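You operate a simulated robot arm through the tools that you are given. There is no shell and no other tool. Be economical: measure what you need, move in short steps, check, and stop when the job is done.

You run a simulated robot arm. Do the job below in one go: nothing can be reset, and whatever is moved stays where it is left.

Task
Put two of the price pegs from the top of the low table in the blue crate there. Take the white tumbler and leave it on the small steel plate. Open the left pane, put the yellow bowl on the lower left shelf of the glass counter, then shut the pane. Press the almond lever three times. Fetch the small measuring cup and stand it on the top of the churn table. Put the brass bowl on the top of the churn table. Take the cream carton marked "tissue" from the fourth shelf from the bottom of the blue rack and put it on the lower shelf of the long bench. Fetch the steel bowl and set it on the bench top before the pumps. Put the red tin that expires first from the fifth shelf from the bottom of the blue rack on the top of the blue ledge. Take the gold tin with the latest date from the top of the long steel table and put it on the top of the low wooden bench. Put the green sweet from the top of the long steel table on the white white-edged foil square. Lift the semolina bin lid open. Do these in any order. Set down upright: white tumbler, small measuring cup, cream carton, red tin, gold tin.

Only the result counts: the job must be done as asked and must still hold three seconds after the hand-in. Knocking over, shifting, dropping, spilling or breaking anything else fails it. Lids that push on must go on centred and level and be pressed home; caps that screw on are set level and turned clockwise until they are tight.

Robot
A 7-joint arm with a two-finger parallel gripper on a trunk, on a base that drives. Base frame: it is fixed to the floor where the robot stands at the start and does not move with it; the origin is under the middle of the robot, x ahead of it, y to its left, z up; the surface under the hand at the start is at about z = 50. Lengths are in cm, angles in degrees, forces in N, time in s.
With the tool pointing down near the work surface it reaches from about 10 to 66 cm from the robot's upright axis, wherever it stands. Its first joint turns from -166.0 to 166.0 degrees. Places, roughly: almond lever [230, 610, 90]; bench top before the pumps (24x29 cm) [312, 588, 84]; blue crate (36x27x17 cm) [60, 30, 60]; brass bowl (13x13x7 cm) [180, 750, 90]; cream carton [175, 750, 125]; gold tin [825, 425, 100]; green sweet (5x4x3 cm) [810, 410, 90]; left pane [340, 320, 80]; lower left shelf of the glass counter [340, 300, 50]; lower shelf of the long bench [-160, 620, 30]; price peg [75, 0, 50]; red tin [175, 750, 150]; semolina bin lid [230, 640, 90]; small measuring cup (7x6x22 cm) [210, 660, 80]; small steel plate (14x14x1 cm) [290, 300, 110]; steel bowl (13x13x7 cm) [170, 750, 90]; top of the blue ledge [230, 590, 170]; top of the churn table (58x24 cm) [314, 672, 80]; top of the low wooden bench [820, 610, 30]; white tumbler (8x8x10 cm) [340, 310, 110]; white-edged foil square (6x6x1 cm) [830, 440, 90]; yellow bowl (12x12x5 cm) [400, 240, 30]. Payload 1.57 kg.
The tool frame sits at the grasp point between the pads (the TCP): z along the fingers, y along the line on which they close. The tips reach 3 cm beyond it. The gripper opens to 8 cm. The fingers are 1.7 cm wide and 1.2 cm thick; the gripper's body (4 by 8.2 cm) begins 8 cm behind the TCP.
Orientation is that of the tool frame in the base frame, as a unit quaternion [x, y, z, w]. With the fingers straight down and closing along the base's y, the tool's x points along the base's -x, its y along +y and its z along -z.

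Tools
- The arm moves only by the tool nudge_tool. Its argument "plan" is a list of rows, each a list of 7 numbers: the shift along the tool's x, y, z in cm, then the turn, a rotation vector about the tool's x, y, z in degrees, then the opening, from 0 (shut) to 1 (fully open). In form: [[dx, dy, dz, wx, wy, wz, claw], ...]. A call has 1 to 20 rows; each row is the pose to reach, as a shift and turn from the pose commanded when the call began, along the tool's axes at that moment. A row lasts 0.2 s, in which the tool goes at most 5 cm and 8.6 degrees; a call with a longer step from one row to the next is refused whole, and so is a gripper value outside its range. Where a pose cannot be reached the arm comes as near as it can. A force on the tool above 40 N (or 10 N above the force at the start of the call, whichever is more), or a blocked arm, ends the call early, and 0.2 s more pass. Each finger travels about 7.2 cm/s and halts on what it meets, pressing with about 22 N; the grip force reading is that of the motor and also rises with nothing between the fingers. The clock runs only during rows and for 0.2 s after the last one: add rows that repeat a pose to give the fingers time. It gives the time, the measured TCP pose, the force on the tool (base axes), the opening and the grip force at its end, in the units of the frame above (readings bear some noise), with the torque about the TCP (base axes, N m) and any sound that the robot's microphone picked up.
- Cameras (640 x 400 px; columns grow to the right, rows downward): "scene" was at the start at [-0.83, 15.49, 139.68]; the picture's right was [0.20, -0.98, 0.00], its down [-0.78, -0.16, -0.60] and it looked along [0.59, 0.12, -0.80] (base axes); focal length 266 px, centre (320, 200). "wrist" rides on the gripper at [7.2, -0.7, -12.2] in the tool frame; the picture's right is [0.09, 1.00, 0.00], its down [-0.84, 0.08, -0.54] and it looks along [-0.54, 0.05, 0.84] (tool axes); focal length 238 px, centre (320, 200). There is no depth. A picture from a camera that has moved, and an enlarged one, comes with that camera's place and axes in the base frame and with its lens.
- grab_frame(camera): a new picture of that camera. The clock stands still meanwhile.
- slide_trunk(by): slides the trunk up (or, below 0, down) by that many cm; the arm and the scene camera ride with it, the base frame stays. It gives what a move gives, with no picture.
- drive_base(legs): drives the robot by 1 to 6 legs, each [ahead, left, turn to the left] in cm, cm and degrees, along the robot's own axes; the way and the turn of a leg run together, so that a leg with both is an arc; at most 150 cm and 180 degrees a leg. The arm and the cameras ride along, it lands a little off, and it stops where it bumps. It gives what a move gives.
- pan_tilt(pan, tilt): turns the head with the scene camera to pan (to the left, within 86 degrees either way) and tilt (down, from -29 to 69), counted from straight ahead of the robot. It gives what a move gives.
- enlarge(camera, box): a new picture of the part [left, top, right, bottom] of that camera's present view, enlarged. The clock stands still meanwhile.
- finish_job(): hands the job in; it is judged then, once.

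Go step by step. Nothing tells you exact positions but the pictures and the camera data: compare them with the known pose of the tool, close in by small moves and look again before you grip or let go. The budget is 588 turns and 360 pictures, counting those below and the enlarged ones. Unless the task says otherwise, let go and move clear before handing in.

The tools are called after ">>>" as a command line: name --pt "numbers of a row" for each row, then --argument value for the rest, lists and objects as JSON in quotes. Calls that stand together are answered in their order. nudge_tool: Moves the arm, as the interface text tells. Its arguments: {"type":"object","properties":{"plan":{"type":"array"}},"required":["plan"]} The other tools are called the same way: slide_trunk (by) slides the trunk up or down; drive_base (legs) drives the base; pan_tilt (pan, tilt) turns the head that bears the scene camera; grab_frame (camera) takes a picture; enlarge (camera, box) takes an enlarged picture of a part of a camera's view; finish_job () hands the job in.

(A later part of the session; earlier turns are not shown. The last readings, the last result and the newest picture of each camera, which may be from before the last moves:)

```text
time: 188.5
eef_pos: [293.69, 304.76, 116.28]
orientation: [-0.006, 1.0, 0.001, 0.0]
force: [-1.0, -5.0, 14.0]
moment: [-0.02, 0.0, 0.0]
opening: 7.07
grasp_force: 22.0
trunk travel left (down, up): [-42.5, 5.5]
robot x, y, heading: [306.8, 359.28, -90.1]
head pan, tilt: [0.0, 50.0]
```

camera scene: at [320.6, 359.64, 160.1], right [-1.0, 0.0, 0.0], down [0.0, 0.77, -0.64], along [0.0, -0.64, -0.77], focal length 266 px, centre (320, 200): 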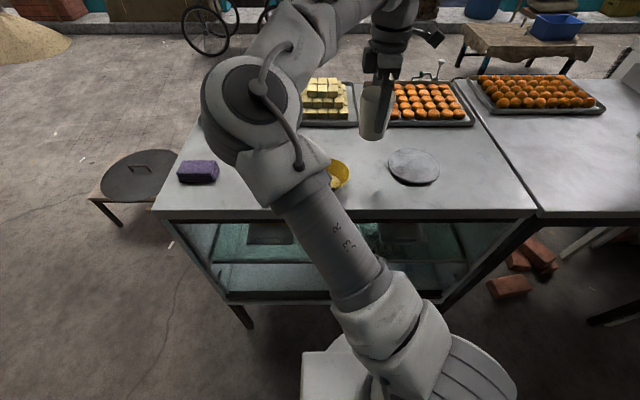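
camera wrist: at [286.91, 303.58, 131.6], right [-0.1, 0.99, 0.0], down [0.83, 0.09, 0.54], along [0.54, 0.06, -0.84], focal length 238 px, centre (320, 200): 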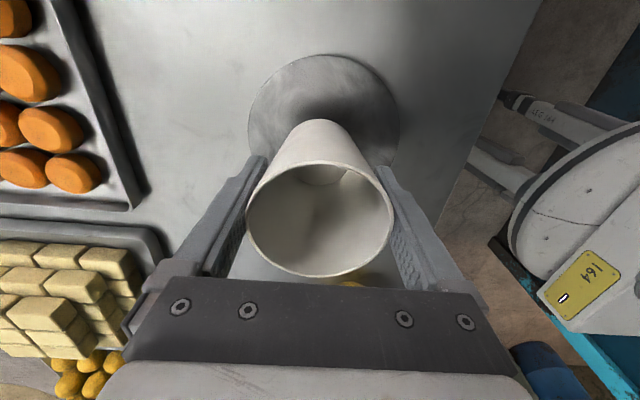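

Contact made. Release and rise.

>>> nudge_tool --pt "0 0 -0.2 0 0 0 0.6" --pt "0 0 -0.2 0 0 0 0.95" --pt "0 0 -0.2 0 0 0 1" --pt "0 0 -0.2 0 0 0 1" --pt "0 0 -2 0 0 0 1" --pt "0 0 -6 0 0 0 1" --pt "0 0 -10 0 0 0 1" --pt "0 0 -14 0 0 0 1" --pt "0 3 -16 0 0 0 0.5" --pt "0 7 -16 0 0 0 0"

>>> grab_frame --camera "wrist"

>>> grab_frame --camera "scene"

```text
time: 190.7
eef_pos: [293.67, 311.89, 132.41]
orientation: [-0.007, 1.0, 0.002, 0.001]
force: [-0.1, -0.4, -0.2]
moment: [-0.01, 0.03, -0.01]
opening: 0.0
grasp_force: 0.2
trunk travel left (down, up): [-42.5, 5.5]
robot x, y, heading: [306.41, 359.65, -90.2]
head pan, tilt: [0.0, 50.0]
```

```text
286 pictures are left
camera wrist: at [286.43, 311.03, 144.5], right [-0.11, 0.99, 0.0], down [0.83, 0.09, 0.54], along [0.54, 0.06, -0.84], focal length 238 px, centre (320, 200)
```

wrist: 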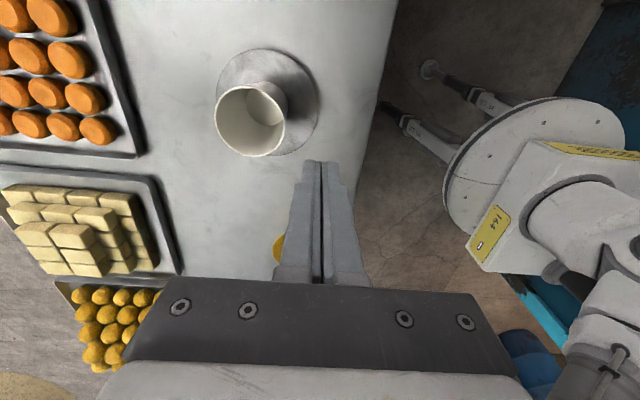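

```text
285 pictures are left
camera scene: at [320.62, 359.69, 160.1], right [-1.0, 0.0, 0.0], down [0.0, 0.77, -0.64], along [0.0, -0.64, -0.77], focal length 266 px, centre (320, 200)
```

scene: 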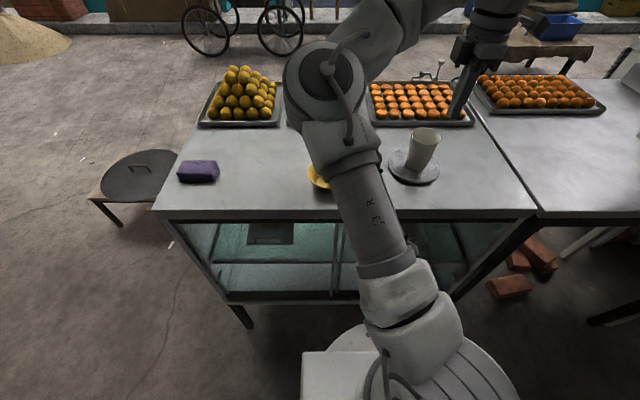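

Tumbler stands on the plate. Now the left pane: back off a bit, slide left and look at its handle.

>>> drive_base --legs '[[-20, 0, 0], [0, 34, 0]]'

>>> slide_trunk --by -20

>>> pan_tilt --pan 0 --tilt 45

>>> grab_frame --camera "scene"

```text
time: 195.4
eef_pos: [327.33, 332.09, 132.21]
orientation: [-0.002, 1.0, 0.003, 0.0]
force: [-0.2, 1.8, 0.2]
moment: [0.05, 0.02, 0.0]
opening: 0.03
grasp_force: 21.5
trunk travel left (down, up): [-42.5, 5.5]
robot x, y, heading: [340.68, 379.45, -90.4]
head pan, tilt: [0.0, 50.0]
```

```text
time: 197.6
eef_pos: [327.27, 332.18, 112.32]
orientation: [-0.002, 1.0, 0.002, 0.001]
force: [0.8, 0.1, -0.2]
moment: [0.02, -0.01, 0.04]
opening: 0.03
grasp_force: 21.2
trunk travel left (down, up): [-22.5, 25.5]
robot x, y, heading: [340.75, 379.92, -90.7]
head pan, tilt: [0.0, 50.0]
```

```text
time: 198.2
eef_pos: [327.27, 332.11, 112.18]
orientation: [-0.002, 1.0, 0.002, 0.0]
force: [0.3, 0.6, -0.4]
moment: [-0.02, 0.0, -0.02]
opening: 0.0
grasp_force: 21.5
trunk travel left (down, up): [-22.5, 25.5]
robot x, y, heading: [340.75, 379.35, -90.8]
head pan, tilt: [0.0, 45.0]
```

```text
284 pictures are left
camera scene: at [354.58, 379.28, 140.79], right [-1.0, 0.01, 0.0], down [0.01, 0.71, -0.71], along [-0.01, -0.71, -0.71], focal length 266 px, centre (320, 200)
```

scene: 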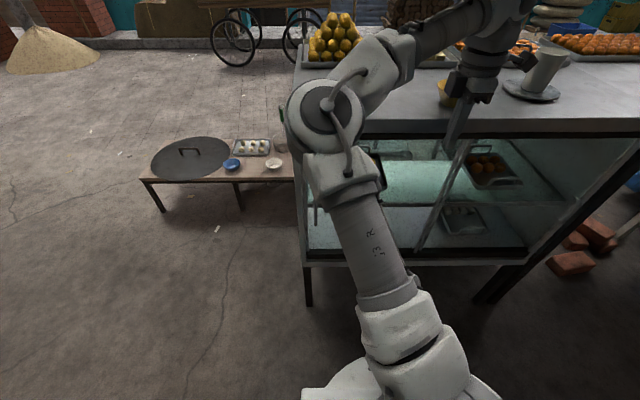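

>>> enlarge --camera "scene" --box '[280, 110, 560, 290]'

>>> grab_frame --camera "wrist"

```text
2.22 times, centred on (420, 200) of scene
camera zoom: at [354.58, 379.28, 140.79], right [-1.0, 0.01, 0.0], down [0.01, 0.71, -0.71], along [-0.01, -0.71, -0.71], focal length 592 px, centre (98, 200)
```

zoom: 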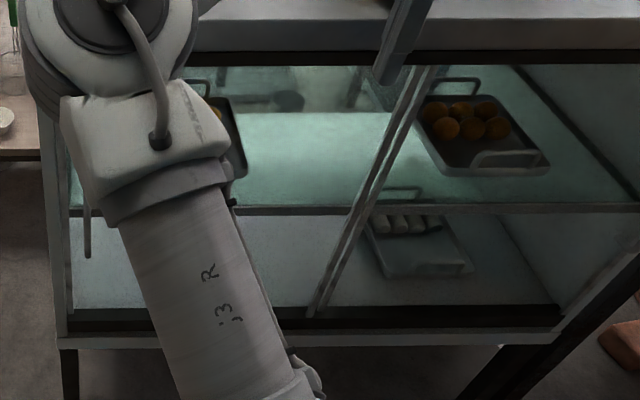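

```text
282 pictures are left
camera wrist: at [320.0, 331.3, 124.46], right [-0.1, 1.0, 0.0], down [0.84, 0.08, 0.54], along [0.54, 0.06, -0.84], focal length 238 px, centre (320, 200)
```

wrist: 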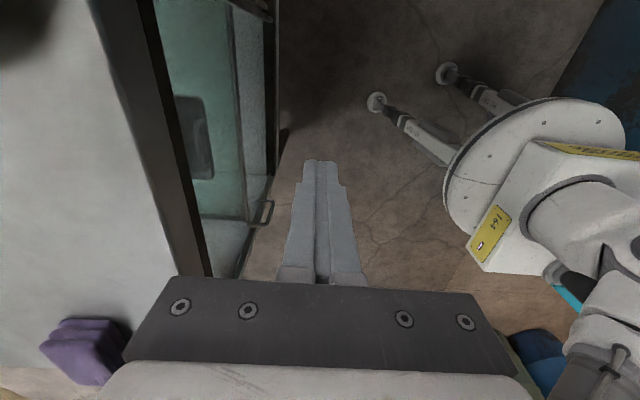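

Handle: a vertical bar at about (355, 321.6), z 71–87. I'll turn the hand so the fingers close along x and tilt it toward the pane. First the yaw, moving to (355, 345).

>>> nudge_tool --pt "-2.5 1.2 0 0 0 -8.2 0" --pt "-5 2.4 0 0 0 -16.4 0" --pt "-7.5 3.6 0 0 0 -24.5 0" --pt "-10 4.8 1 0 0 -32.7 0" --pt "-12.5 6 2 0 0 -40.9 0" --pt "-15 7.2 3 0 0 -49.1 0.2" --pt "-17.5 8.4 4 0 0 -57.3 0.4" --pt "-20 9.6 5 0 0 -65.5 0.4" --pt "-22.5 10.8 6 0 0 -73.6 0.4" --pt "-25 12 8 0 0 -81.8 0.4" --pt "-27.7 13 10 0 0 -90 0.4" --pt "-27.7 13 10 0 0 -90 0.4"

>>> nudge_tool --pt "0 0 1 0 8.4 0 0.4" --pt "0 0 3 0 16.7 0 0.4" --pt "0 0 5 0 25 0 0.4" --pt "0 0 7 0 33.4 0 0.4" --pt "0 0 9 0 41.7 0 0.4" --pt "0 0 11 0 50 0 0.4" --pt "0 0 11 0 50 0 0.4"

>>> grab_frame --camera "wrist"

>>> grab_frame --camera "scene"

```text
time: 200.8
eef_pos: [354.69, 345.29, 102.4]
orientation: [0.71, -0.705, 0.0, -0.002]
force: [-1.2, 0.7, -0.2]
moment: [0.04, 0.02, 0.05]
opening: 3.22
grasp_force: 0.0
trunk travel left (down, up): [-22.5, 25.5]
robot x, y, heading: [340.71, 379.67, -90.7]
head pan, tilt: [0.0, 45.0]
```

```text
time: 201.7
eef_pos: [347.97, 343.12, 97.22]
orientation: [-0.623, 0.742, -0.136, -0.205]
force: [0.6, 0.4, -0.1]
moment: [0.03, -0.02, -0.02]
opening: 3.19
grasp_force: 0.0
out of reach, approached as far as the arm can: row 4
trunk travel left (down, up): [-22.5, 25.5]
robot x, y, heading: [340.39, 379.43, -90.8]
head pan, tilt: [0.0, 45.0]
stopped in row 4: the arm was blocked; the commanded pose is now the measured one
```

```text
281 pictures are left
camera wrist: at [349.19, 342.27, 111.25], right [-0.99, 0.1, 0.1], down [0.11, 0.99, 0.09], along [-0.09, 0.1, -0.99], focal length 238 px, centre (320, 200)
```

wrist: 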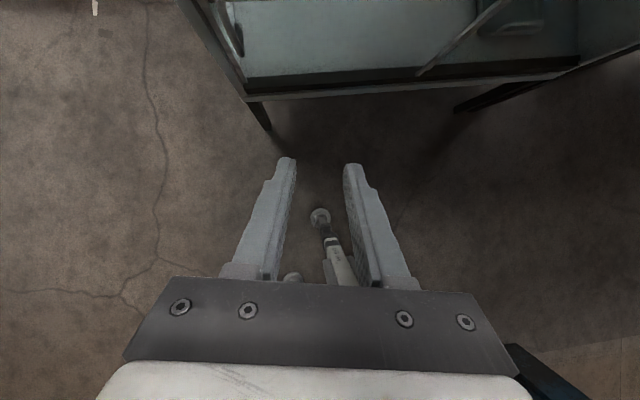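

```text
280 pictures are left
camera scene: at [357.33, 379.66, 140.87], right [-0.95, -0.32, 0.0], down [-0.23, 0.66, -0.71], along [0.23, -0.68, -0.7], focal length 266 px, centre (320, 200)
```

scene: 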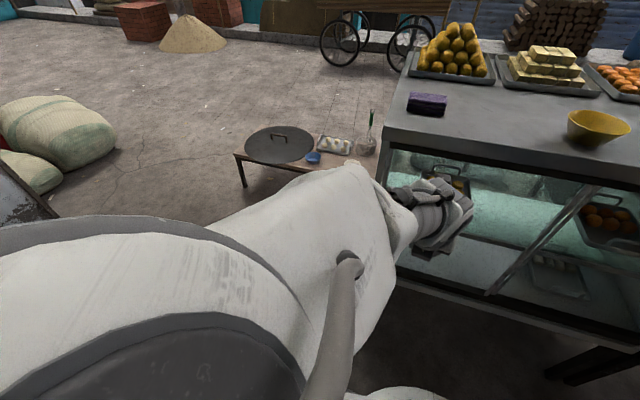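

The forearm brushed the head because the work was too far to my left. Drive the base left and back so the handle sits to the front-right, then correct the tilt.

>>> drive_base --legs '[[-8, 24, 0]]'

>>> pan_tilt --pan 10 --tilt 40

>>> grab_frame --camera "scene"

```text
time: 204.1
eef_pos: [372.07, 350.74, 97.11]
orientation: [-0.623, 0.743, -0.137, -0.204]
force: [0.5, -0.2, 0.7]
moment: [0.04, 0.0, -0.01]
opening: 3.21
grasp_force: 0.0
trunk travel left (down, up): [-22.5, 25.5]
robot x, y, heading: [364.73, 387.43, -90.7]
head pan, tilt: [0.0, 45.0]
```

```text
time: 204.8
eef_pos: [371.8, 350.65, 97.2]
orientation: [-0.621, 0.744, -0.134, -0.205]
force: [0.3, -0.5, 0.2]
moment: [-0.02, -0.01, -0.01]
opening: 3.21
grasp_force: 0.0
trunk travel left (down, up): [-22.5, 25.5]
robot x, y, heading: [364.66, 387.57, -90.5]
head pan, tilt: [10.0, 40.0]
```

```text
279 pictures are left
camera scene: at [381.11, 387.11, 140.96], right [-0.96, -0.28, 0.0], down [-0.19, 0.67, -0.72], along [0.2, -0.69, -0.69], focal length 266 px, centre (320, 200)
```

scene: 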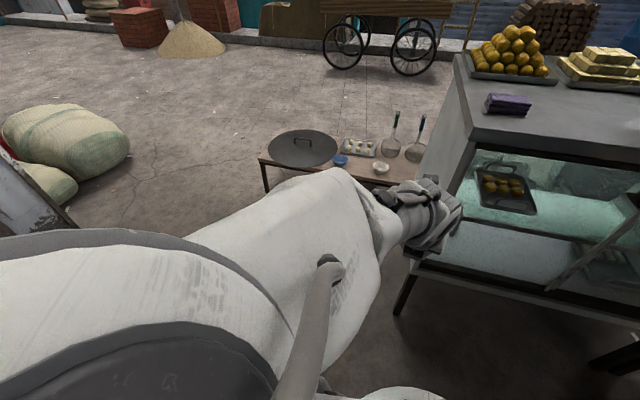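

>>> nudge_tool --pt "1.9 3.4 2.1 0 0 0 0.4" --pt "3.8 6.8 4.3 0 0 0 0.4" --pt "5.7 10 6.4 2.3 5.5 -1.6 0.4" --pt "7.6 13 8.6 4.6 11 -3.2 0.4" --pt "9.5 15 10.7 7 16.6 -4.8 0.4" --pt "11.4 16.9 12.9 9.3 22.1 -6.4 0.4" --pt "11.4 16.9 12.9 9.3 22.1 -6.4 0.4"

>>> grab_frame --camera "wrist"

>>> grab_frame --camera "scene"

```text
time: 206.4
eef_pos: [351.96, 338.22, 92.21]
orientation: [-0.64, 0.641, -0.3, -0.3]
force: [0.2, -0.1, 0.4]
moment: [-0.02, -0.01, -0.01]
opening: 3.2
grasp_force: 0.1
out of reach, approached as far as the arm can: row 3
trunk travel left (down, up): [-22.5, 25.5]
robot x, y, heading: [364.9, 387.24, -90.4]
head pan, tilt: [10.0, 40.0]
```

```text
278 pictures are left
camera wrist: at [352.63, 342.96, 105.49], right [-1.0, -0.06, 0.07], down [-0.08, 0.95, -0.3], along [-0.05, -0.3, -0.95], focal length 238 px, centre (320, 200)
```

wrist: 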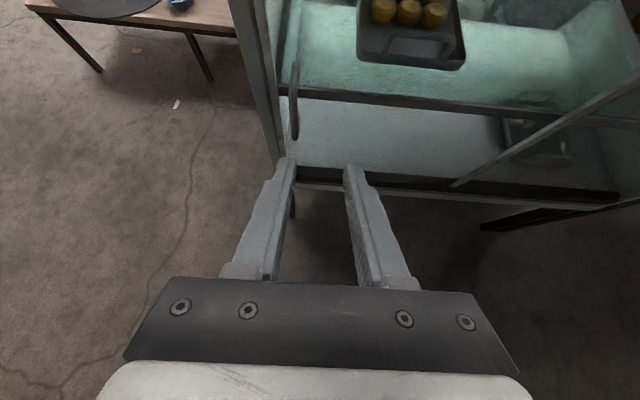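

```text
277 pictures are left
camera scene: at [380.17, 386.6, 141.52], right [-0.99, -0.16, 0.0], down [-0.1, 0.63, -0.77], along [0.12, -0.76, -0.64], focal length 266 px, centre (320, 200)
```

scene: 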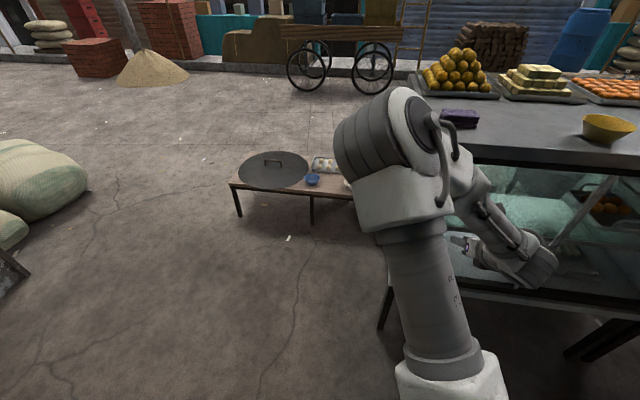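

Good view: the handle bar is at x≈355.5, z 72–86. Line up and approach with a look midway.

>>> nudge_tool --pt "0.1 -1.8 3 0 0 0 0.4" --pt "0.2 -3.5 6 0 0 0 0.4" --pt "0.2 -3.5 9 0 0 0 0.4" --pt "0.3 -3.5 12.5 0 0 0 0.4" --pt "0.3 -3.5 12.5 0 0 0 0.4"

>>> grab_frame --camera "wrist"

>>> enlarge --camera "scene" --box '[400, 150, 600, 300]'

```text
time: 207.7
eef_pos: [355.52, 328.27, 84.28]
orientation: [-0.64, 0.641, -0.3, -0.299]
force: [-0.3, 0.3, 0.0]
moment: [-0.01, 0.0, 0.01]
opening: 3.19
grasp_force: 0.0
trunk travel left (down, up): [-22.5, 25.5]
robot x, y, heading: [364.73, 387.04, -90.7]
head pan, tilt: [10.0, 40.0]
```

```text
276 pictures are left
camera wrist: at [356.19, 332.97, 97.57], right [-1.0, -0.06, 0.07], down [-0.08, 0.95, -0.3], along [-0.05, -0.3, -0.95], focal length 238 px, centre (320, 200)
```

wrist: 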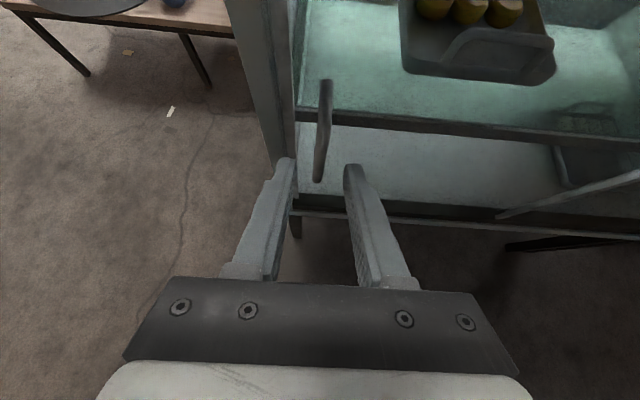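

```text
2.67 times, centred on (500, 225) of scene
camera zoom: at [380.18, 386.61, 141.52], right [-0.99, -0.16, 0.0], down [-0.1, 0.63, -0.77], along [0.12, -0.76, -0.64], focal length 711 px, centre (-160, 133)
```

zoom: 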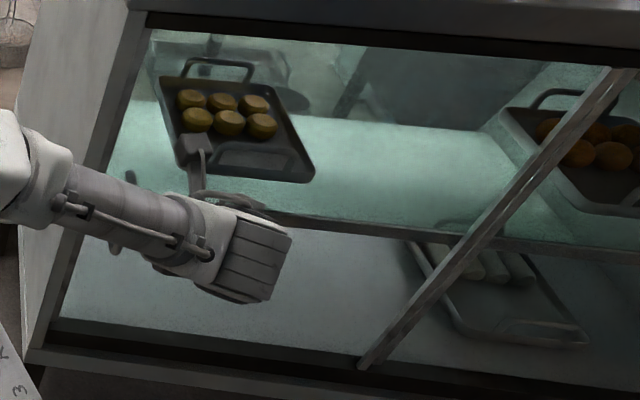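

>>> nudge_tool --pt "-0.6 0 3 0 0 0 0.4" --pt "-1.3 0 6 0 0 0 0.4" --pt "-1.9 0 8 0 0 0 0.4" --pt "-1.9 0 8 0 0 0 0.4"

>>> grab_frame --camera "wrist"

```text
time: 208.7
eef_pos: [355.63, 323.27, 77.69]
orientation: [-0.64, 0.641, -0.301, -0.3]
force: [-0.4, 0.0, -0.7]
moment: [0.01, 0.01, -0.03]
opening: 3.19
grasp_force: 0.1
trunk travel left (down, up): [-22.5, 25.5]
robot x, y, heading: [364.86, 387.16, -90.6]
head pan, tilt: [10.0, 40.0]
```

```text
274 pictures are left
camera wrist: at [356.25, 327.96, 91.07], right [-1.0, -0.06, 0.07], down [-0.08, 0.95, -0.3], along [-0.05, -0.3, -0.95], focal length 238 px, centre (320, 200)
```

wrist: 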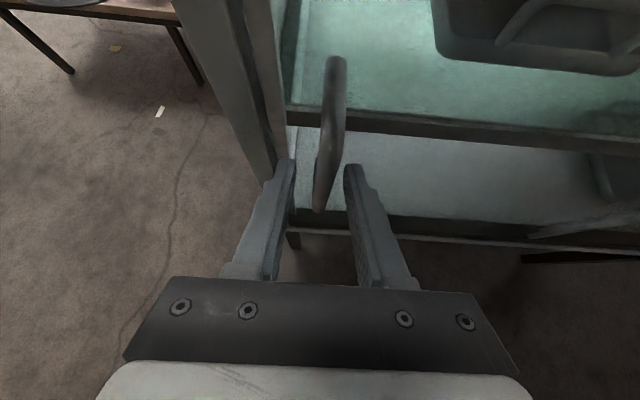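

The bar is between the fingers. Close on it.

>>> nudge_tool --pt "0 0 0.5 0 0 0 0.3" --pt "0 0 0.5 0 0 0 0.15" --pt "0 0 0.5 0 0 0 0" --pt "0 0 0.5 0 0 0 0"

>>> grab_frame --camera "wrist"

```text
time: 209.7
eef_pos: [355.38, 322.78, 77.4]
orientation: [-0.639, 0.642, -0.3, -0.3]
force: [-6.9, -1.3, 0.3]
moment: [-0.04, 0.1, 0.01]
opening: 1.12
grasp_force: 28.3
trunk travel left (down, up): [-22.5, 25.5]
robot x, y, heading: [364.76, 387.38, -90.9]
head pan, tilt: [10.0, 40.0]
```

```text
273 pictures are left
camera wrist: at [356.08, 327.6, 90.78], right [-1.0, -0.06, 0.07], down [-0.07, 0.95, -0.3], along [-0.05, -0.3, -0.95], focal length 238 px, centre (320, 200)
```

wrist: 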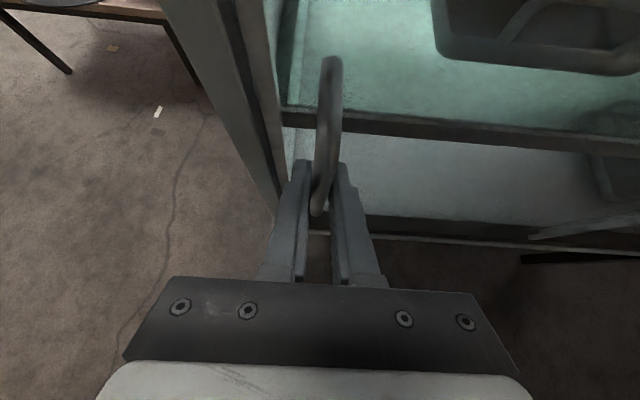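

Gripped the bar. Slide it toward -x.

>>> nudge_tool --pt "0 1 0 0 0 0 0" --pt "0 3 0 0 0 0 0" --pt "0 6 0 0 0 0 0" --pt "0 9 0 0 0 0 0" --pt "0 12 0 0 0 0 0" --pt "0 15 0 0 0 0 0" --pt "0 18 0 0 0 0 0" --pt "0 20 0 0 0 0 0"

>>> grab_frame --camera "scene"

```text
time: 211.4
eef_pos: [340.94, 324.16, 78.84]
orientation: [-0.64, 0.642, -0.299, -0.298]
force: [3.9, -11.2, -19.7]
moment: [0.02, 0.15, 0.07]
opening: 1.09
grasp_force: 28.5
out of reach, approached as far as the arm can: row 6, 7, 8
trunk travel left (down, up): [-22.5, 25.5]
robot x, y, heading: [364.54, 387.39, -90.7]
head pan, tilt: [10.0, 40.0]
```

```text
272 pictures are left
camera scene: at [380.14, 386.4, 141.52], right [-0.99, -0.16, 0.0], down [-0.1, 0.64, -0.76], along [0.12, -0.75, -0.64], focal length 266 px, centre (320, 200)
```

scene: 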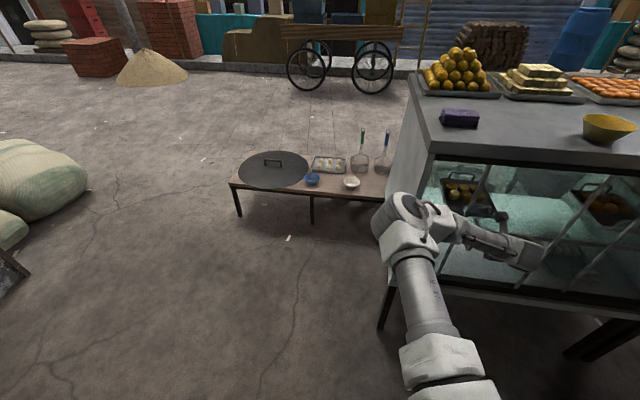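

The pane slides. I'm at the reach limit, so loosen the fingers around the bar and let the base drive push it further.

>>> nudge_tool --pt "0 -3 0 0 0 0 0.25" --pt "0 -5 0 0 0 0 0.3" --pt "0 -5 0 0 0 0 0.3"

>>> drive_base --legs '[[0, -22, 0.7]]'

>>> grab_frame --camera "scene"

>>> grab_frame --camera "wrist"

```text
time: 212.2
eef_pos: [346.1, 324.16, 79.1]
orientation: [-0.64, 0.641, -0.3, -0.299]
force: [-1.5, -0.2, 1.2]
moment: [0.01, 0.06, 0.01]
opening: 2.54
grasp_force: 0.7
trunk travel left (down, up): [-22.5, 25.5]
robot x, y, heading: [364.59, 387.12, -90.8]
head pan, tilt: [10.0, 40.0]
```

```text
time: 214.5
eef_pos: [324.64, 323.96, 79.06]
orientation: [0.644, -0.636, 0.302, 0.298]
force: [0.9, -0.8, -0.6]
moment: [0.01, 0.02, 0.04]
opening: 2.44
grasp_force: 0.1
trunk travel left (down, up): [-22.5, 25.5]
robot x, y, heading: [342.33, 387.4, -89.8]
head pan, tilt: [10.0, 40.0]
```

```text
271 pictures are left
camera scene: at [357.98, 386.95, 141.52], right [-0.98, -0.17, 0.0], down [-0.11, 0.63, -0.77], along [0.13, -0.75, -0.64], focal length 266 px, centre (320, 200)
```

scene: 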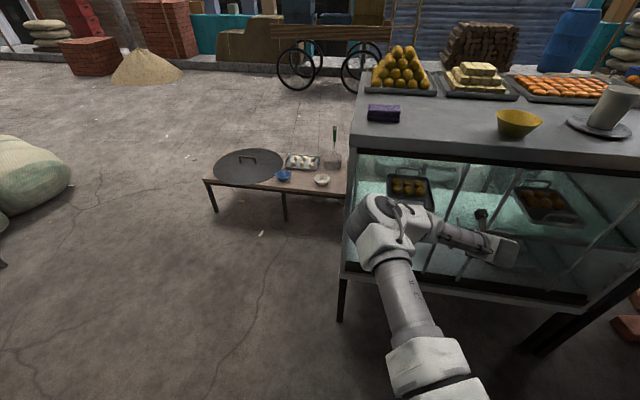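

```text
270 pictures are left
camera wrist: at [325.19, 328.69, 92.44], right [-1.0, -0.07, 0.07], down [-0.09, 0.95, -0.3], along [-0.05, -0.3, -0.95], focal length 238 px, centre (320, 200)
```

wrist: 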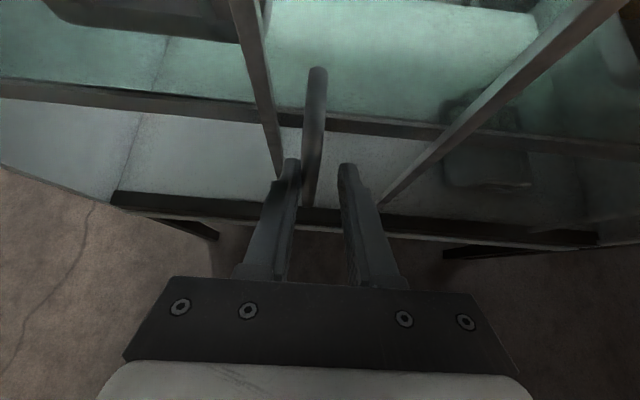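

Pane is mostly open. Push a further 8 cm with the arm.

>>> nudge_tool --pt "0 2.5 0 0 0 0 0.3" --pt "0 5 0 0 0 0 0.3" --pt "0 7.5 0 0 0 0 0.3" --pt "0 9 0 0 0 0 0.3" --pt "0 8.5 0 0 0 0 0.4"

>>> grab_frame --camera "wrist"

```text
time: 215.7
eef_pos: [318.93, 324.63, 80.27]
orientation: [0.643, -0.638, 0.301, 0.299]
force: [-0.1, 0.1, 0.3]
moment: [0.02, 0.02, 0.03]
opening: 3.2
grasp_force: 0.0
out of reach, approached as far as the arm can: row 3, 4, 5
trunk travel left (down, up): [-22.5, 25.5]
robot x, y, heading: [342.35, 387.63, -90.0]
head pan, tilt: [10.0, 40.0]
```

```text
269 pictures are left
camera wrist: at [319.46, 329.43, 93.68], right [-1.0, -0.07, 0.07], down [-0.09, 0.95, -0.3], along [-0.05, -0.3, -0.95], focal length 238 px, centre (320, 200)
```

wrist: 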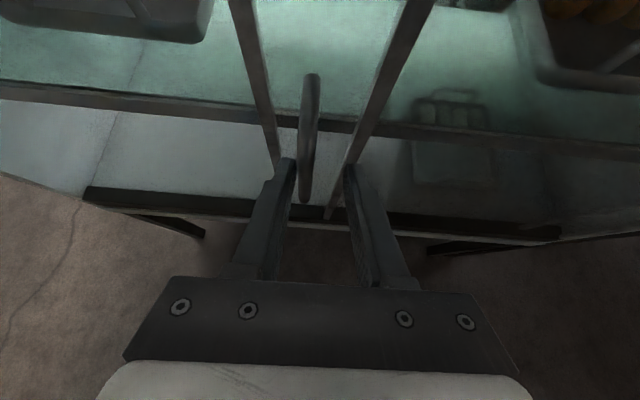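

Opening is about 39 cm, enough. Withdraw the hand, raise the trunk, and reorient for the bowl on the counter.

>>> nudge_tool --pt "0 4 -3 0 0 0 0.4" --pt "0 2 -7 0 0 0 0.4" --pt "0 0 -11 0 0 0 0.4" --pt "0 0 -15 0 0 0 0.4" --pt "0 0 -19 0 0 0 0.4" --pt "0 0 -22 0 0 0 0.4"

>>> slide_trunk --by 22

>>> grab_frame --camera "scene"

```text
time: 217.1
eef_pos: [318.92, 341.38, 94.5]
orientation: [0.645, -0.636, 0.303, 0.297]
force: [-0.8, -0.6, -0.7]
moment: [0.02, 0.01, 0.01]
opening: 3.19
grasp_force: 0.0
out of reach, approached as far as the arm can: row 1
trunk travel left (down, up): [-22.5, 25.5]
robot x, y, heading: [342.18, 387.25, -90.1]
head pan, tilt: [10.0, 40.0]
```

```text
time: 219.5
eef_pos: [318.92, 341.37, 116.33]
orientation: [0.644, -0.637, 0.303, 0.298]
force: [-0.3, 0.0, 0.3]
moment: [0.02, -0.01, 0.01]
opening: 3.2
grasp_force: 0.1
trunk travel left (down, up): [-44.5, 3.5]
robot x, y, heading: [342.58, 387.47, -89.8]
head pan, tilt: [10.0, 40.0]
```

```text
268 pictures are left
camera scene: at [357.97, 386.95, 163.52], right [-0.98, -0.17, 0.0], down [-0.11, 0.63, -0.77], along [0.13, -0.75, -0.64], focal length 266 px, centre (320, 200)
```

scene: 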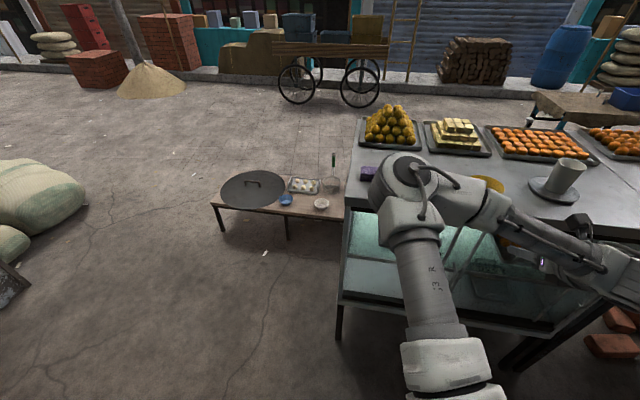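

>>> nudge_tool --pt "0.4 0 -0.7 -0.9 -0.9 8.1 0.4" --pt "0.8 0 -1.4 -1.7 -1.7 16.3 0.4" --pt "1.2 0 -2.1 -2.6 -2.6 24.4 0.4" --pt "1.6 0 -2.8 -3.5 -3.5 32.6 0.4" --pt "2 0 -3.5 -4.4 -4.4 40.7 0.4" --pt "2.4 0 -4.2 -5.2 -5.2 48.9 0.4" --pt "2.8 0 -4.9 -6.1 -6.1 57 0.4" --pt "3.2 0 -5.6 -7 -7 65.2 0.4" --pt "3.6 0 -6.3 -7.9 -7.9 73.3 0.4" --pt "4 0 -7 -8.7 -8.7 81.5 0.4" --pt "4.3 0 -7.4 -9.6 -9.6 89.6 0.4" --pt "4.3 0 -7.4 -9.6 -9.6 89.6 0.4"

>>> drive_base --legs '[[18, 0, 0]]'

>>> grab_frame --camera "wrist"

>>> grab_frame --camera "scene"

```text
time: 222.1
eef_pos: [318.81, 344.57, 124.61]
orientation: [-0.004, 0.945, -0.326, 0.003]
force: [0.3, 0.2, 0.1]
moment: [-0.01, 0.0, -0.02]
opening: 3.22
grasp_force: 0.0
trunk travel left (down, up): [-44.5, 3.5]
robot x, y, heading: [342.33, 387.3, -90.1]
head pan, tilt: [10.0, 40.0]
```

```text
time: 223.9
eef_pos: [318.85, 326.37, 124.38]
orientation: [-0.005, 0.945, -0.326, 0.001]
force: [0.4, -0.1, 0.4]
moment: [0.0, 0.03, -0.03]
opening: 3.21
grasp_force: 0.1
trunk travel left (down, up): [-44.5, 3.5]
robot x, y, heading: [342.22, 369.42, -90.1]
head pan, tilt: [10.0, 40.0]
```

```text
267 pictures are left
camera wrist: at [311.48, 333.26, 134.47], right [-0.1, 0.78, -0.61], down [0.83, 0.4, 0.38], along [0.55, -0.47, -0.69], focal length 238 px, centre (320, 200)
```

wrist: 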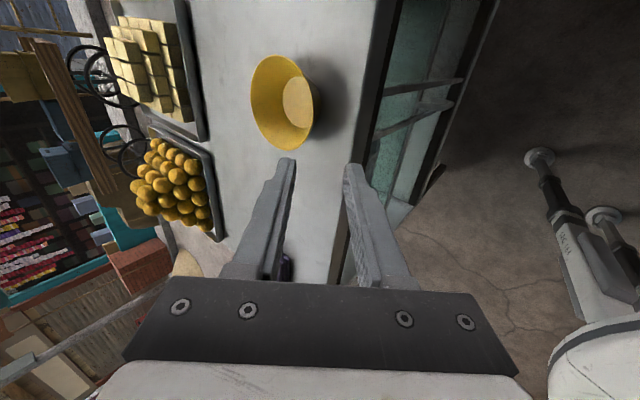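

```text
266 pictures are left
camera scene: at [357.96, 368.8, 163.52], right [-0.98, -0.17, 0.0], down [-0.11, 0.63, -0.77], along [0.13, -0.75, -0.64], focal length 266 px, centre (320, 200)
```

scene: 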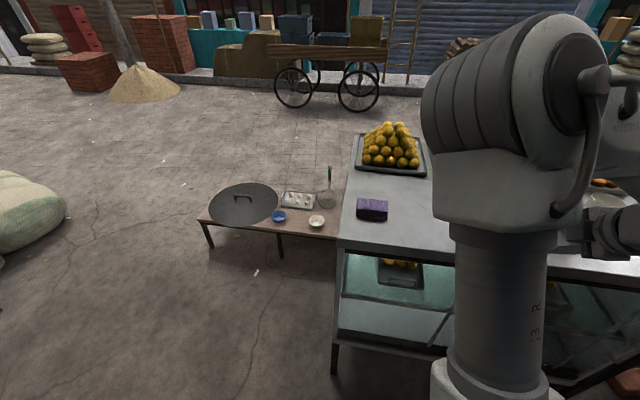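

Bowl rim near point about (317.6, 317.8, 113). Approach along the fingers.

>>> nudge_tool --pt "0.5 0 3.5 0 0 0 0.32" --pt "1.25 0 7 0 0 0 0.32" --pt "1.25 0 10 0 0 0 0.32" --pt "1.25 0 12 0 0 0 0.32" --pt "1.25 0 13.3 0 0 0 0.32"

>>> enlarge --camera "wrist" --box '[200, 80, 440, 300]'

```text
time: 225.1
eef_pos: [317.76, 318.19, 113.85]
orientation: [-0.004, 0.946, -0.325, 0.004]
force: [-0.1, -1.3, 0.9]
moment: [0.09, -0.03, 0.0]
opening: 2.62
grasp_force: 0.9
trunk travel left (down, up): [-44.5, 3.5]
robot x, y, heading: [342.82, 369.2, -90.1]
head pan, tilt: [10.0, 40.0]
```

```text
1.82 times, centred on (320, 190) of wrist
camera zoom: at [310.45, 325.04, 123.87], right [-0.1, 0.79, -0.61], down [0.83, 0.4, 0.38], along [0.55, -0.47, -0.69], focal length 433 px, centre (320, 218)
```

zoom: 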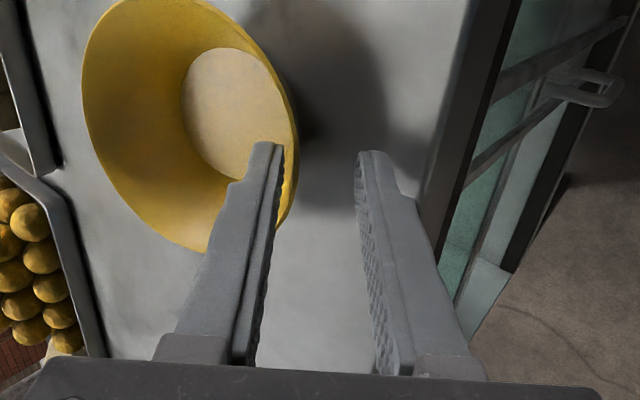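

>>> nudge_tool --pt "0 -0.4 0.2 0 0 0 0.3" --pt "0 -0.7 0.2 0 0 0 0.2" --pt "0 -0.7 0.2 0 0 0 0.1" --pt "0 -0.7 0.2 0 0 0 0" --pt "0 -0.7 0.2 0 0 0 0" --pt "0 -0.7 0.2 0 0 0 0"

>>> enlarge --camera "wrist" --box '[200, 80, 440, 300]'

```text
time: 226.5
eef_pos: [317.66, 317.52, 114.34]
orientation: [-0.005, 0.945, -0.326, 0.002]
force: [-1.0, -1.6, 8.6]
moment: [-0.46, 0.15, 0.01]
opening: 0.23
grasp_force: 21.2
trunk travel left (down, up): [-44.5, 3.5]
robot x, y, heading: [342.89, 369.3, -90.2]
head pan, tilt: [10.0, 40.0]
```

```text
1.82 times, centred on (320, 190) of wrist
camera zoom: at [310.33, 324.45, 124.38], right [-0.1, 0.78, -0.61], down [0.83, 0.4, 0.38], along [0.54, -0.47, -0.69], focal length 433 px, centre (320, 218)
```

zoom: 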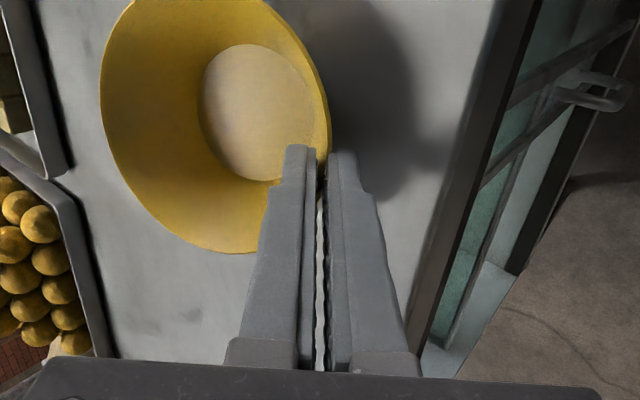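

Lift a bit and check.

>>> nudge_tool --pt "0 -1.2 -1.6 0 0 0 0" --pt "0 -3.7 -4.7 0 0 0 0" --pt "0 -6.2 -7.9 0 0 0 0"

>>> grab_frame --camera "wrist"

```text
time: 227.3
eef_pos: [317.52, 317.64, 124.45]
orientation: [-0.005, 0.946, -0.325, 0.003]
force: [0.5, -0.5, -1.2]
moment: [0.09, 0.01, 0.01]
opening: 0.24
grasp_force: 21.9
trunk travel left (down, up): [-44.5, 3.5]
robot x, y, heading: [342.66, 369.78, -90.1]
head pan, tilt: [10.0, 40.0]
```

```text
263 pictures are left
camera wrist: at [310.32, 324.54, 134.46], right [-0.1, 0.78, -0.61], down [0.83, 0.4, 0.38], along [0.55, -0.47, -0.69], focal length 238 px, centre (320, 200)
```

wrist: 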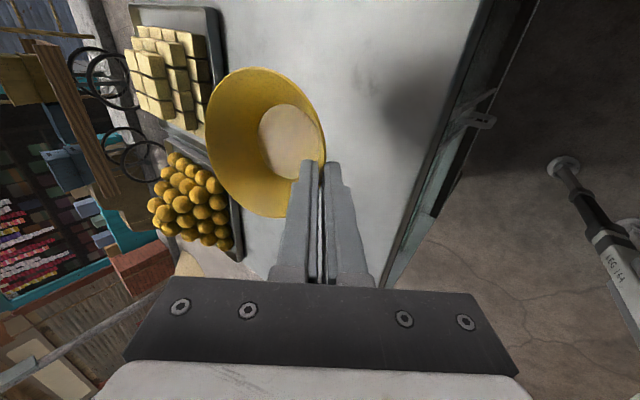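

Held. Back away from the counter, slide left, and look into the open compartment.

>>> drive_base --legs '[[-20, 0, 0], [0, 24, 0]]'

>>> slide_trunk --by -38

>>> pan_tilt --pan -20 --tilt 35

>>> grab_frame --camera "scene"

>>> grab_frame --camera "wrist"

```text
time: 231.2
eef_pos: [341.37, 337.43, 124.35]
orientation: [-0.002, 0.946, -0.325, 0.002]
force: [0.3, 0.1, -1.7]
moment: [0.11, 0.03, 0.0]
opening: 0.24
grasp_force: 21.9
trunk travel left (down, up): [-44.5, 3.5]
robot x, y, heading: [366.34, 389.14, -90.2]
head pan, tilt: [10.0, 40.0]
```

```text
time: 234.9
eef_pos: [341.36, 337.45, 86.34]
orientation: [-0.002, 0.945, -0.326, 0.001]
force: [0.4, 0.2, -1.4]
moment: [0.13, -0.01, 0.01]
opening: 0.21
grasp_force: 22.0
trunk travel left (down, up): [-6.5, 41.5]
robot x, y, heading: [366.44, 389.03, -90.1]
head pan, tilt: [10.0, 40.0]
```

```text
time: 235.8
eef_pos: [341.38, 337.48, 86.44]
orientation: [-0.002, 0.945, -0.326, 0.001]
force: [-0.4, 0.0, -2.0]
moment: [0.12, 0.02, -0.02]
opening: 0.22
grasp_force: 22.1
trunk travel left (down, up): [-6.5, 41.5]
robot x, y, heading: [365.82, 389.35, -90.3]
head pan, tilt: [-20.0, 35.0]
```

```text
262 pictures are left
camera scene: at [377.4, 388.6, 126.27], right [-0.94, 0.35, 0.0], down [0.2, 0.54, -0.82], along [-0.28, -0.77, -0.57], focal length 266 px, centre (320, 200)
```

scene: 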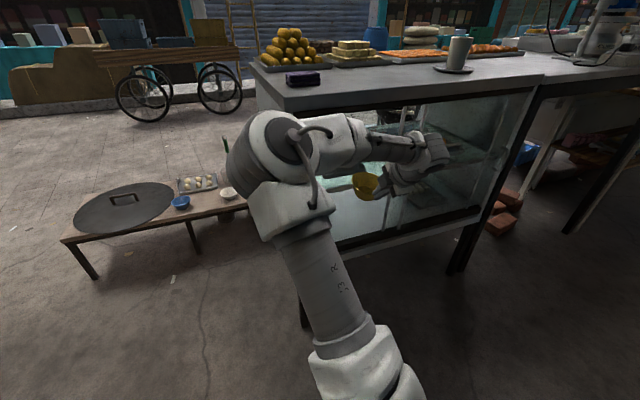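

```text
261 pictures are left
camera wrist: at [334.05, 344.36, 96.45], right [-0.1, 0.78, -0.61], down [0.83, 0.4, 0.38], along [0.54, -0.47, -0.69], focal length 238 px, centre (320, 200)
```

wrist: 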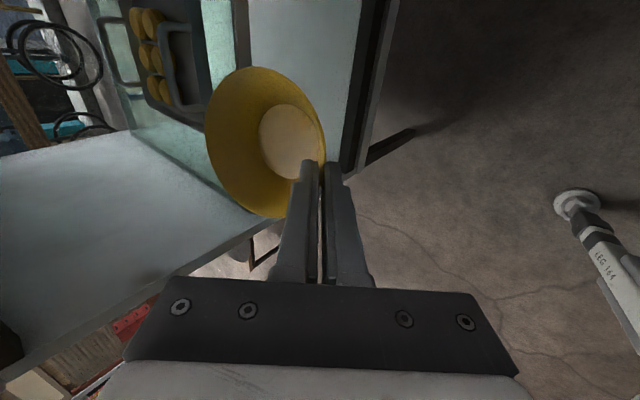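

The lower compartment spans roughly z 49–76. Lower the bowl outside first.

>>> nudge_tool --pt "-0.5 2.4 3.1 0 0 0 0" --pt "-1 4.9 6.3 0 0 0 0" --pt "-1.6 7.4 9.4 0 0 0 0" --pt "-1.6 9.8 12.6 0 0 0 0" --pt "-1.6 12.3 15.7 0 0 0 0" --pt "-1.6 14.8 18.9 0 0 0 0" --pt "-1.6 17.2 22.1 0 0 0 0"

>>> grab_frame --camera "scene"

>>> grab_frame --camera "wrist"

```text
time: 237.4
eef_pos: [342.8, 337.19, 58.46]
orientation: [-0.002, 0.945, -0.326, 0.0]
force: [0.5, 0.3, -0.9]
moment: [0.12, -0.01, 0.01]
opening: 0.24
grasp_force: 21.6
trunk travel left (down, up): [-6.5, 41.5]
robot x, y, heading: [366.55, 389.0, -90.1]
head pan, tilt: [-20.0, 35.0]
```

```text
260 pictures are left
camera scene: at [377.39, 388.62, 126.28], right [-0.94, 0.35, 0.0], down [0.2, 0.54, -0.82], along [-0.28, -0.77, -0.57], focal length 266 px, centre (320, 200)
```

scene: 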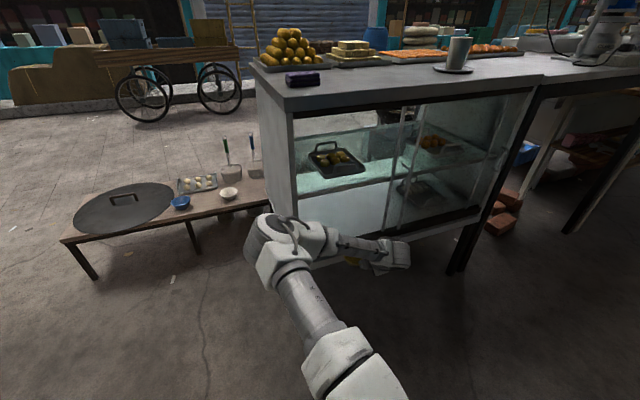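

```text
259 pictures are left
camera wrist: at [335.59, 344.15, 68.5], right [-0.1, 0.78, -0.61], down [0.83, 0.4, 0.38], along [0.54, -0.48, -0.69], focal length 238 px, centre (320, 200)
```

wrist: 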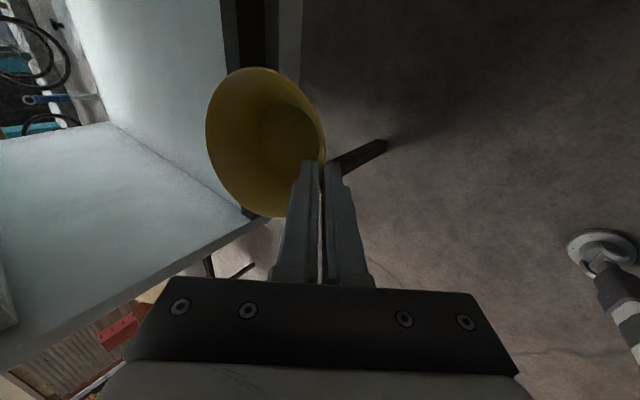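

>>> enlarge --camera "scene" --box '[270, 90, 510, 280]'

```text
2.11 times, centred on (390, 185) of scene
camera zoom: at [377.39, 388.62, 126.28], right [-0.94, 0.35, 0.0], down [0.2, 0.54, -0.82], along [-0.28, -0.77, -0.57], focal length 561 px, centre (173, 232)
```

zoom: 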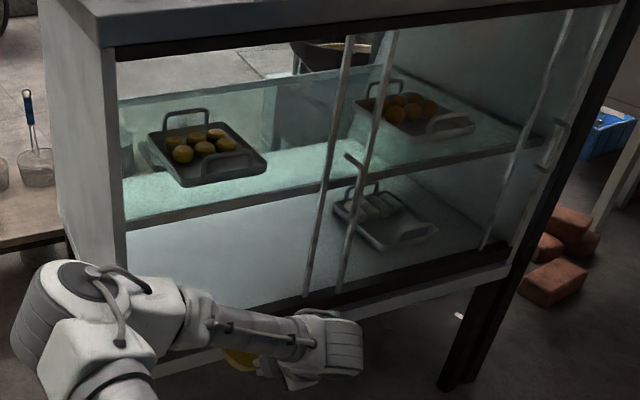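

Raise slightly above the sill, then drive ahead 14 so the arm can insert.

>>> nudge_tool --pt "0 -1 -1.2 0 0 0 0" --pt "0 -1.9 -2.4 0 0 0 0"

>>> drive_base --legs '[[13, 0, 0]]'

>>> grab_frame --camera "wrist"

>>> grab_frame --camera "scene"

```text
time: 238.0
eef_pos: [342.91, 337.2, 61.65]
orientation: [-0.003, 0.946, -0.325, 0.002]
force: [0.4, 0.5, -1.8]
moment: [0.1, 0.0, 0.0]
opening: 0.25
grasp_force: 21.8
trunk travel left (down, up): [-6.5, 41.5]
robot x, y, heading: [366.33, 388.77, -90.3]
head pan, tilt: [-20.0, 35.0]
```

```text
time: 239.5
eef_pos: [342.76, 324.2, 61.6]
orientation: [-0.003, 0.946, -0.325, 0.002]
force: [0.0, -0.9, -2.7]
moment: [0.11, -0.01, -0.01]
opening: 0.24
grasp_force: 22.0
trunk travel left (down, up): [-6.5, 41.5]
robot x, y, heading: [366.33, 376.16, -90.3]
head pan, tilt: [-20.0, 35.0]
```

```text
257 pictures are left
camera wrist: at [335.49, 331.14, 71.63], right [-0.1, 0.78, -0.61], down [0.83, 0.4, 0.38], along [0.54, -0.47, -0.69], focal length 238 px, centre (320, 200)
```

wrist: 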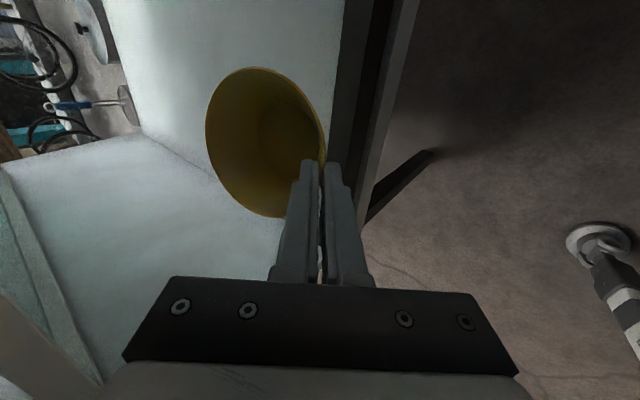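

```text
256 pictures are left
camera scene: at [377.32, 375.59, 126.28], right [-0.94, 0.35, 0.0], down [0.2, 0.54, -0.82], along [-0.28, -0.77, -0.57], focal length 266 px, centre (320, 200)
```

scene: 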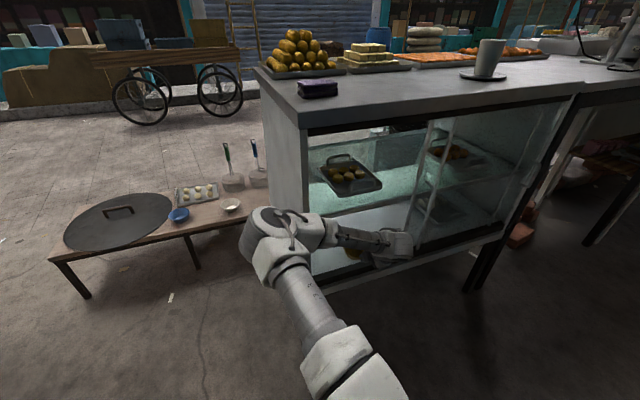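

Insert with the arm, 11 cm.

>>> nudge_tool --pt "0 -1.9 1 0 0 0 0" --pt "0 -3.5 2.3 0 0 0 0" --pt "0 -5.1 3.5 0 0 0 0" --pt "0 -6.7 4.8 0 0 0 0" --pt "0 -9 6.5 0 0 0 0"

>>> grab_frame --camera "wrist"

>>> grab_frame --camera "scene"

```text
time: 240.7
eef_pos: [342.92, 313.12, 62.2]
orientation: [-0.001, 0.945, -0.326, 0.0]
force: [0.0, 0.3, -0.6]
moment: [0.1, 0.02, 0.0]
opening: 0.24
grasp_force: 22.1
trunk travel left (down, up): [-6.5, 41.5]
robot x, y, heading: [366.31, 375.98, -90.4]
head pan, tilt: [-20.0, 35.0]
```

```text
255 pictures are left
camera wrist: at [335.79, 320.08, 72.13], right [-0.09, 0.78, -0.61], down [0.84, 0.4, 0.38], along [0.54, -0.48, -0.69], focal length 238 px, centre (320, 200)
```

wrist: 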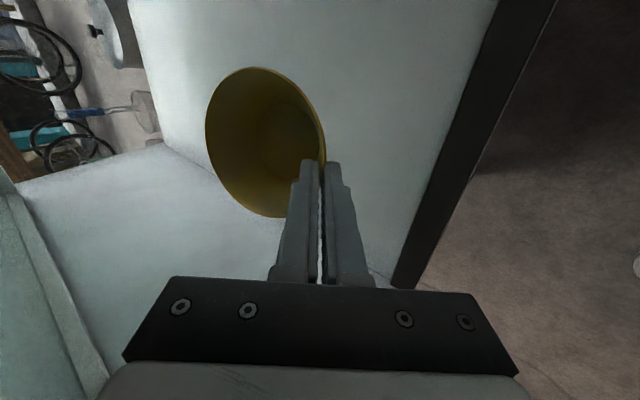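

```text
254 pictures are left
camera scene: at [377.32, 375.6, 126.28], right [-0.94, 0.35, 0.0], down [0.2, 0.54, -0.82], along [-0.28, -0.77, -0.57], focal length 266 px, centre (320, 200)
```

scene: 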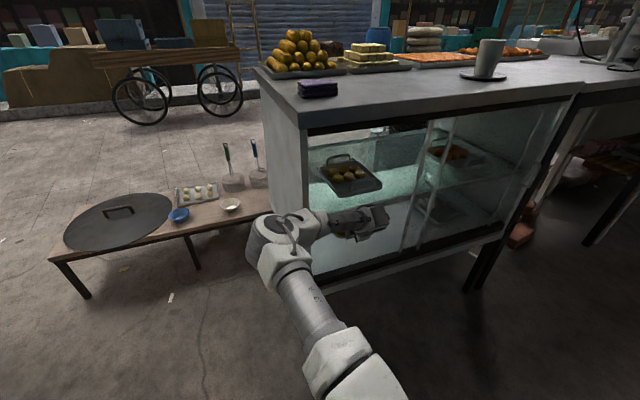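

Inside. Lower until contact.

>>> nudge_tool --pt "0 0.6 0.8 0 0 0 0" --pt "0 1.2 1.6 0 0 0 0" --pt "0 1.5 2.0 0 0 0 0" --pt "0 1.8 2.4 0 0 0 0" --pt "0 2.0 2.6 0 0 0 0"

>>> enlarge --camera "wrist" --box '[160, 40, 480, 300]'

```text
time: 241.9
eef_pos: [344.11, 313.5, 59.35]
orientation: [-0.003, 0.945, -0.326, 0.001]
force: [0.0, 0.3, -0.8]
moment: [0.13, -0.01, -0.01]
opening: 0.25
grasp_force: 22.2
out of reach, approached as far as the arm can: row 1, 2, 3, 4, 5
trunk travel left (down, up): [-6.5, 41.5]
robot x, y, heading: [366.6, 376.21, -90.3]
head pan, tilt: [-20.0, 35.0]
```

```text
1.54 times, centred on (320, 170) of wrist
camera zoom: at [336.84, 320.44, 69.46], right [-0.1, 0.78, -0.61], down [0.83, 0.4, 0.38], along [0.54, -0.48, -0.69], focal length 367 px, centre (320, 246)
```

zoom: 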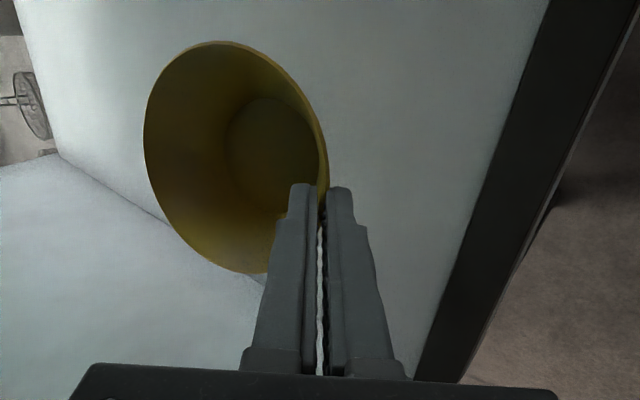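

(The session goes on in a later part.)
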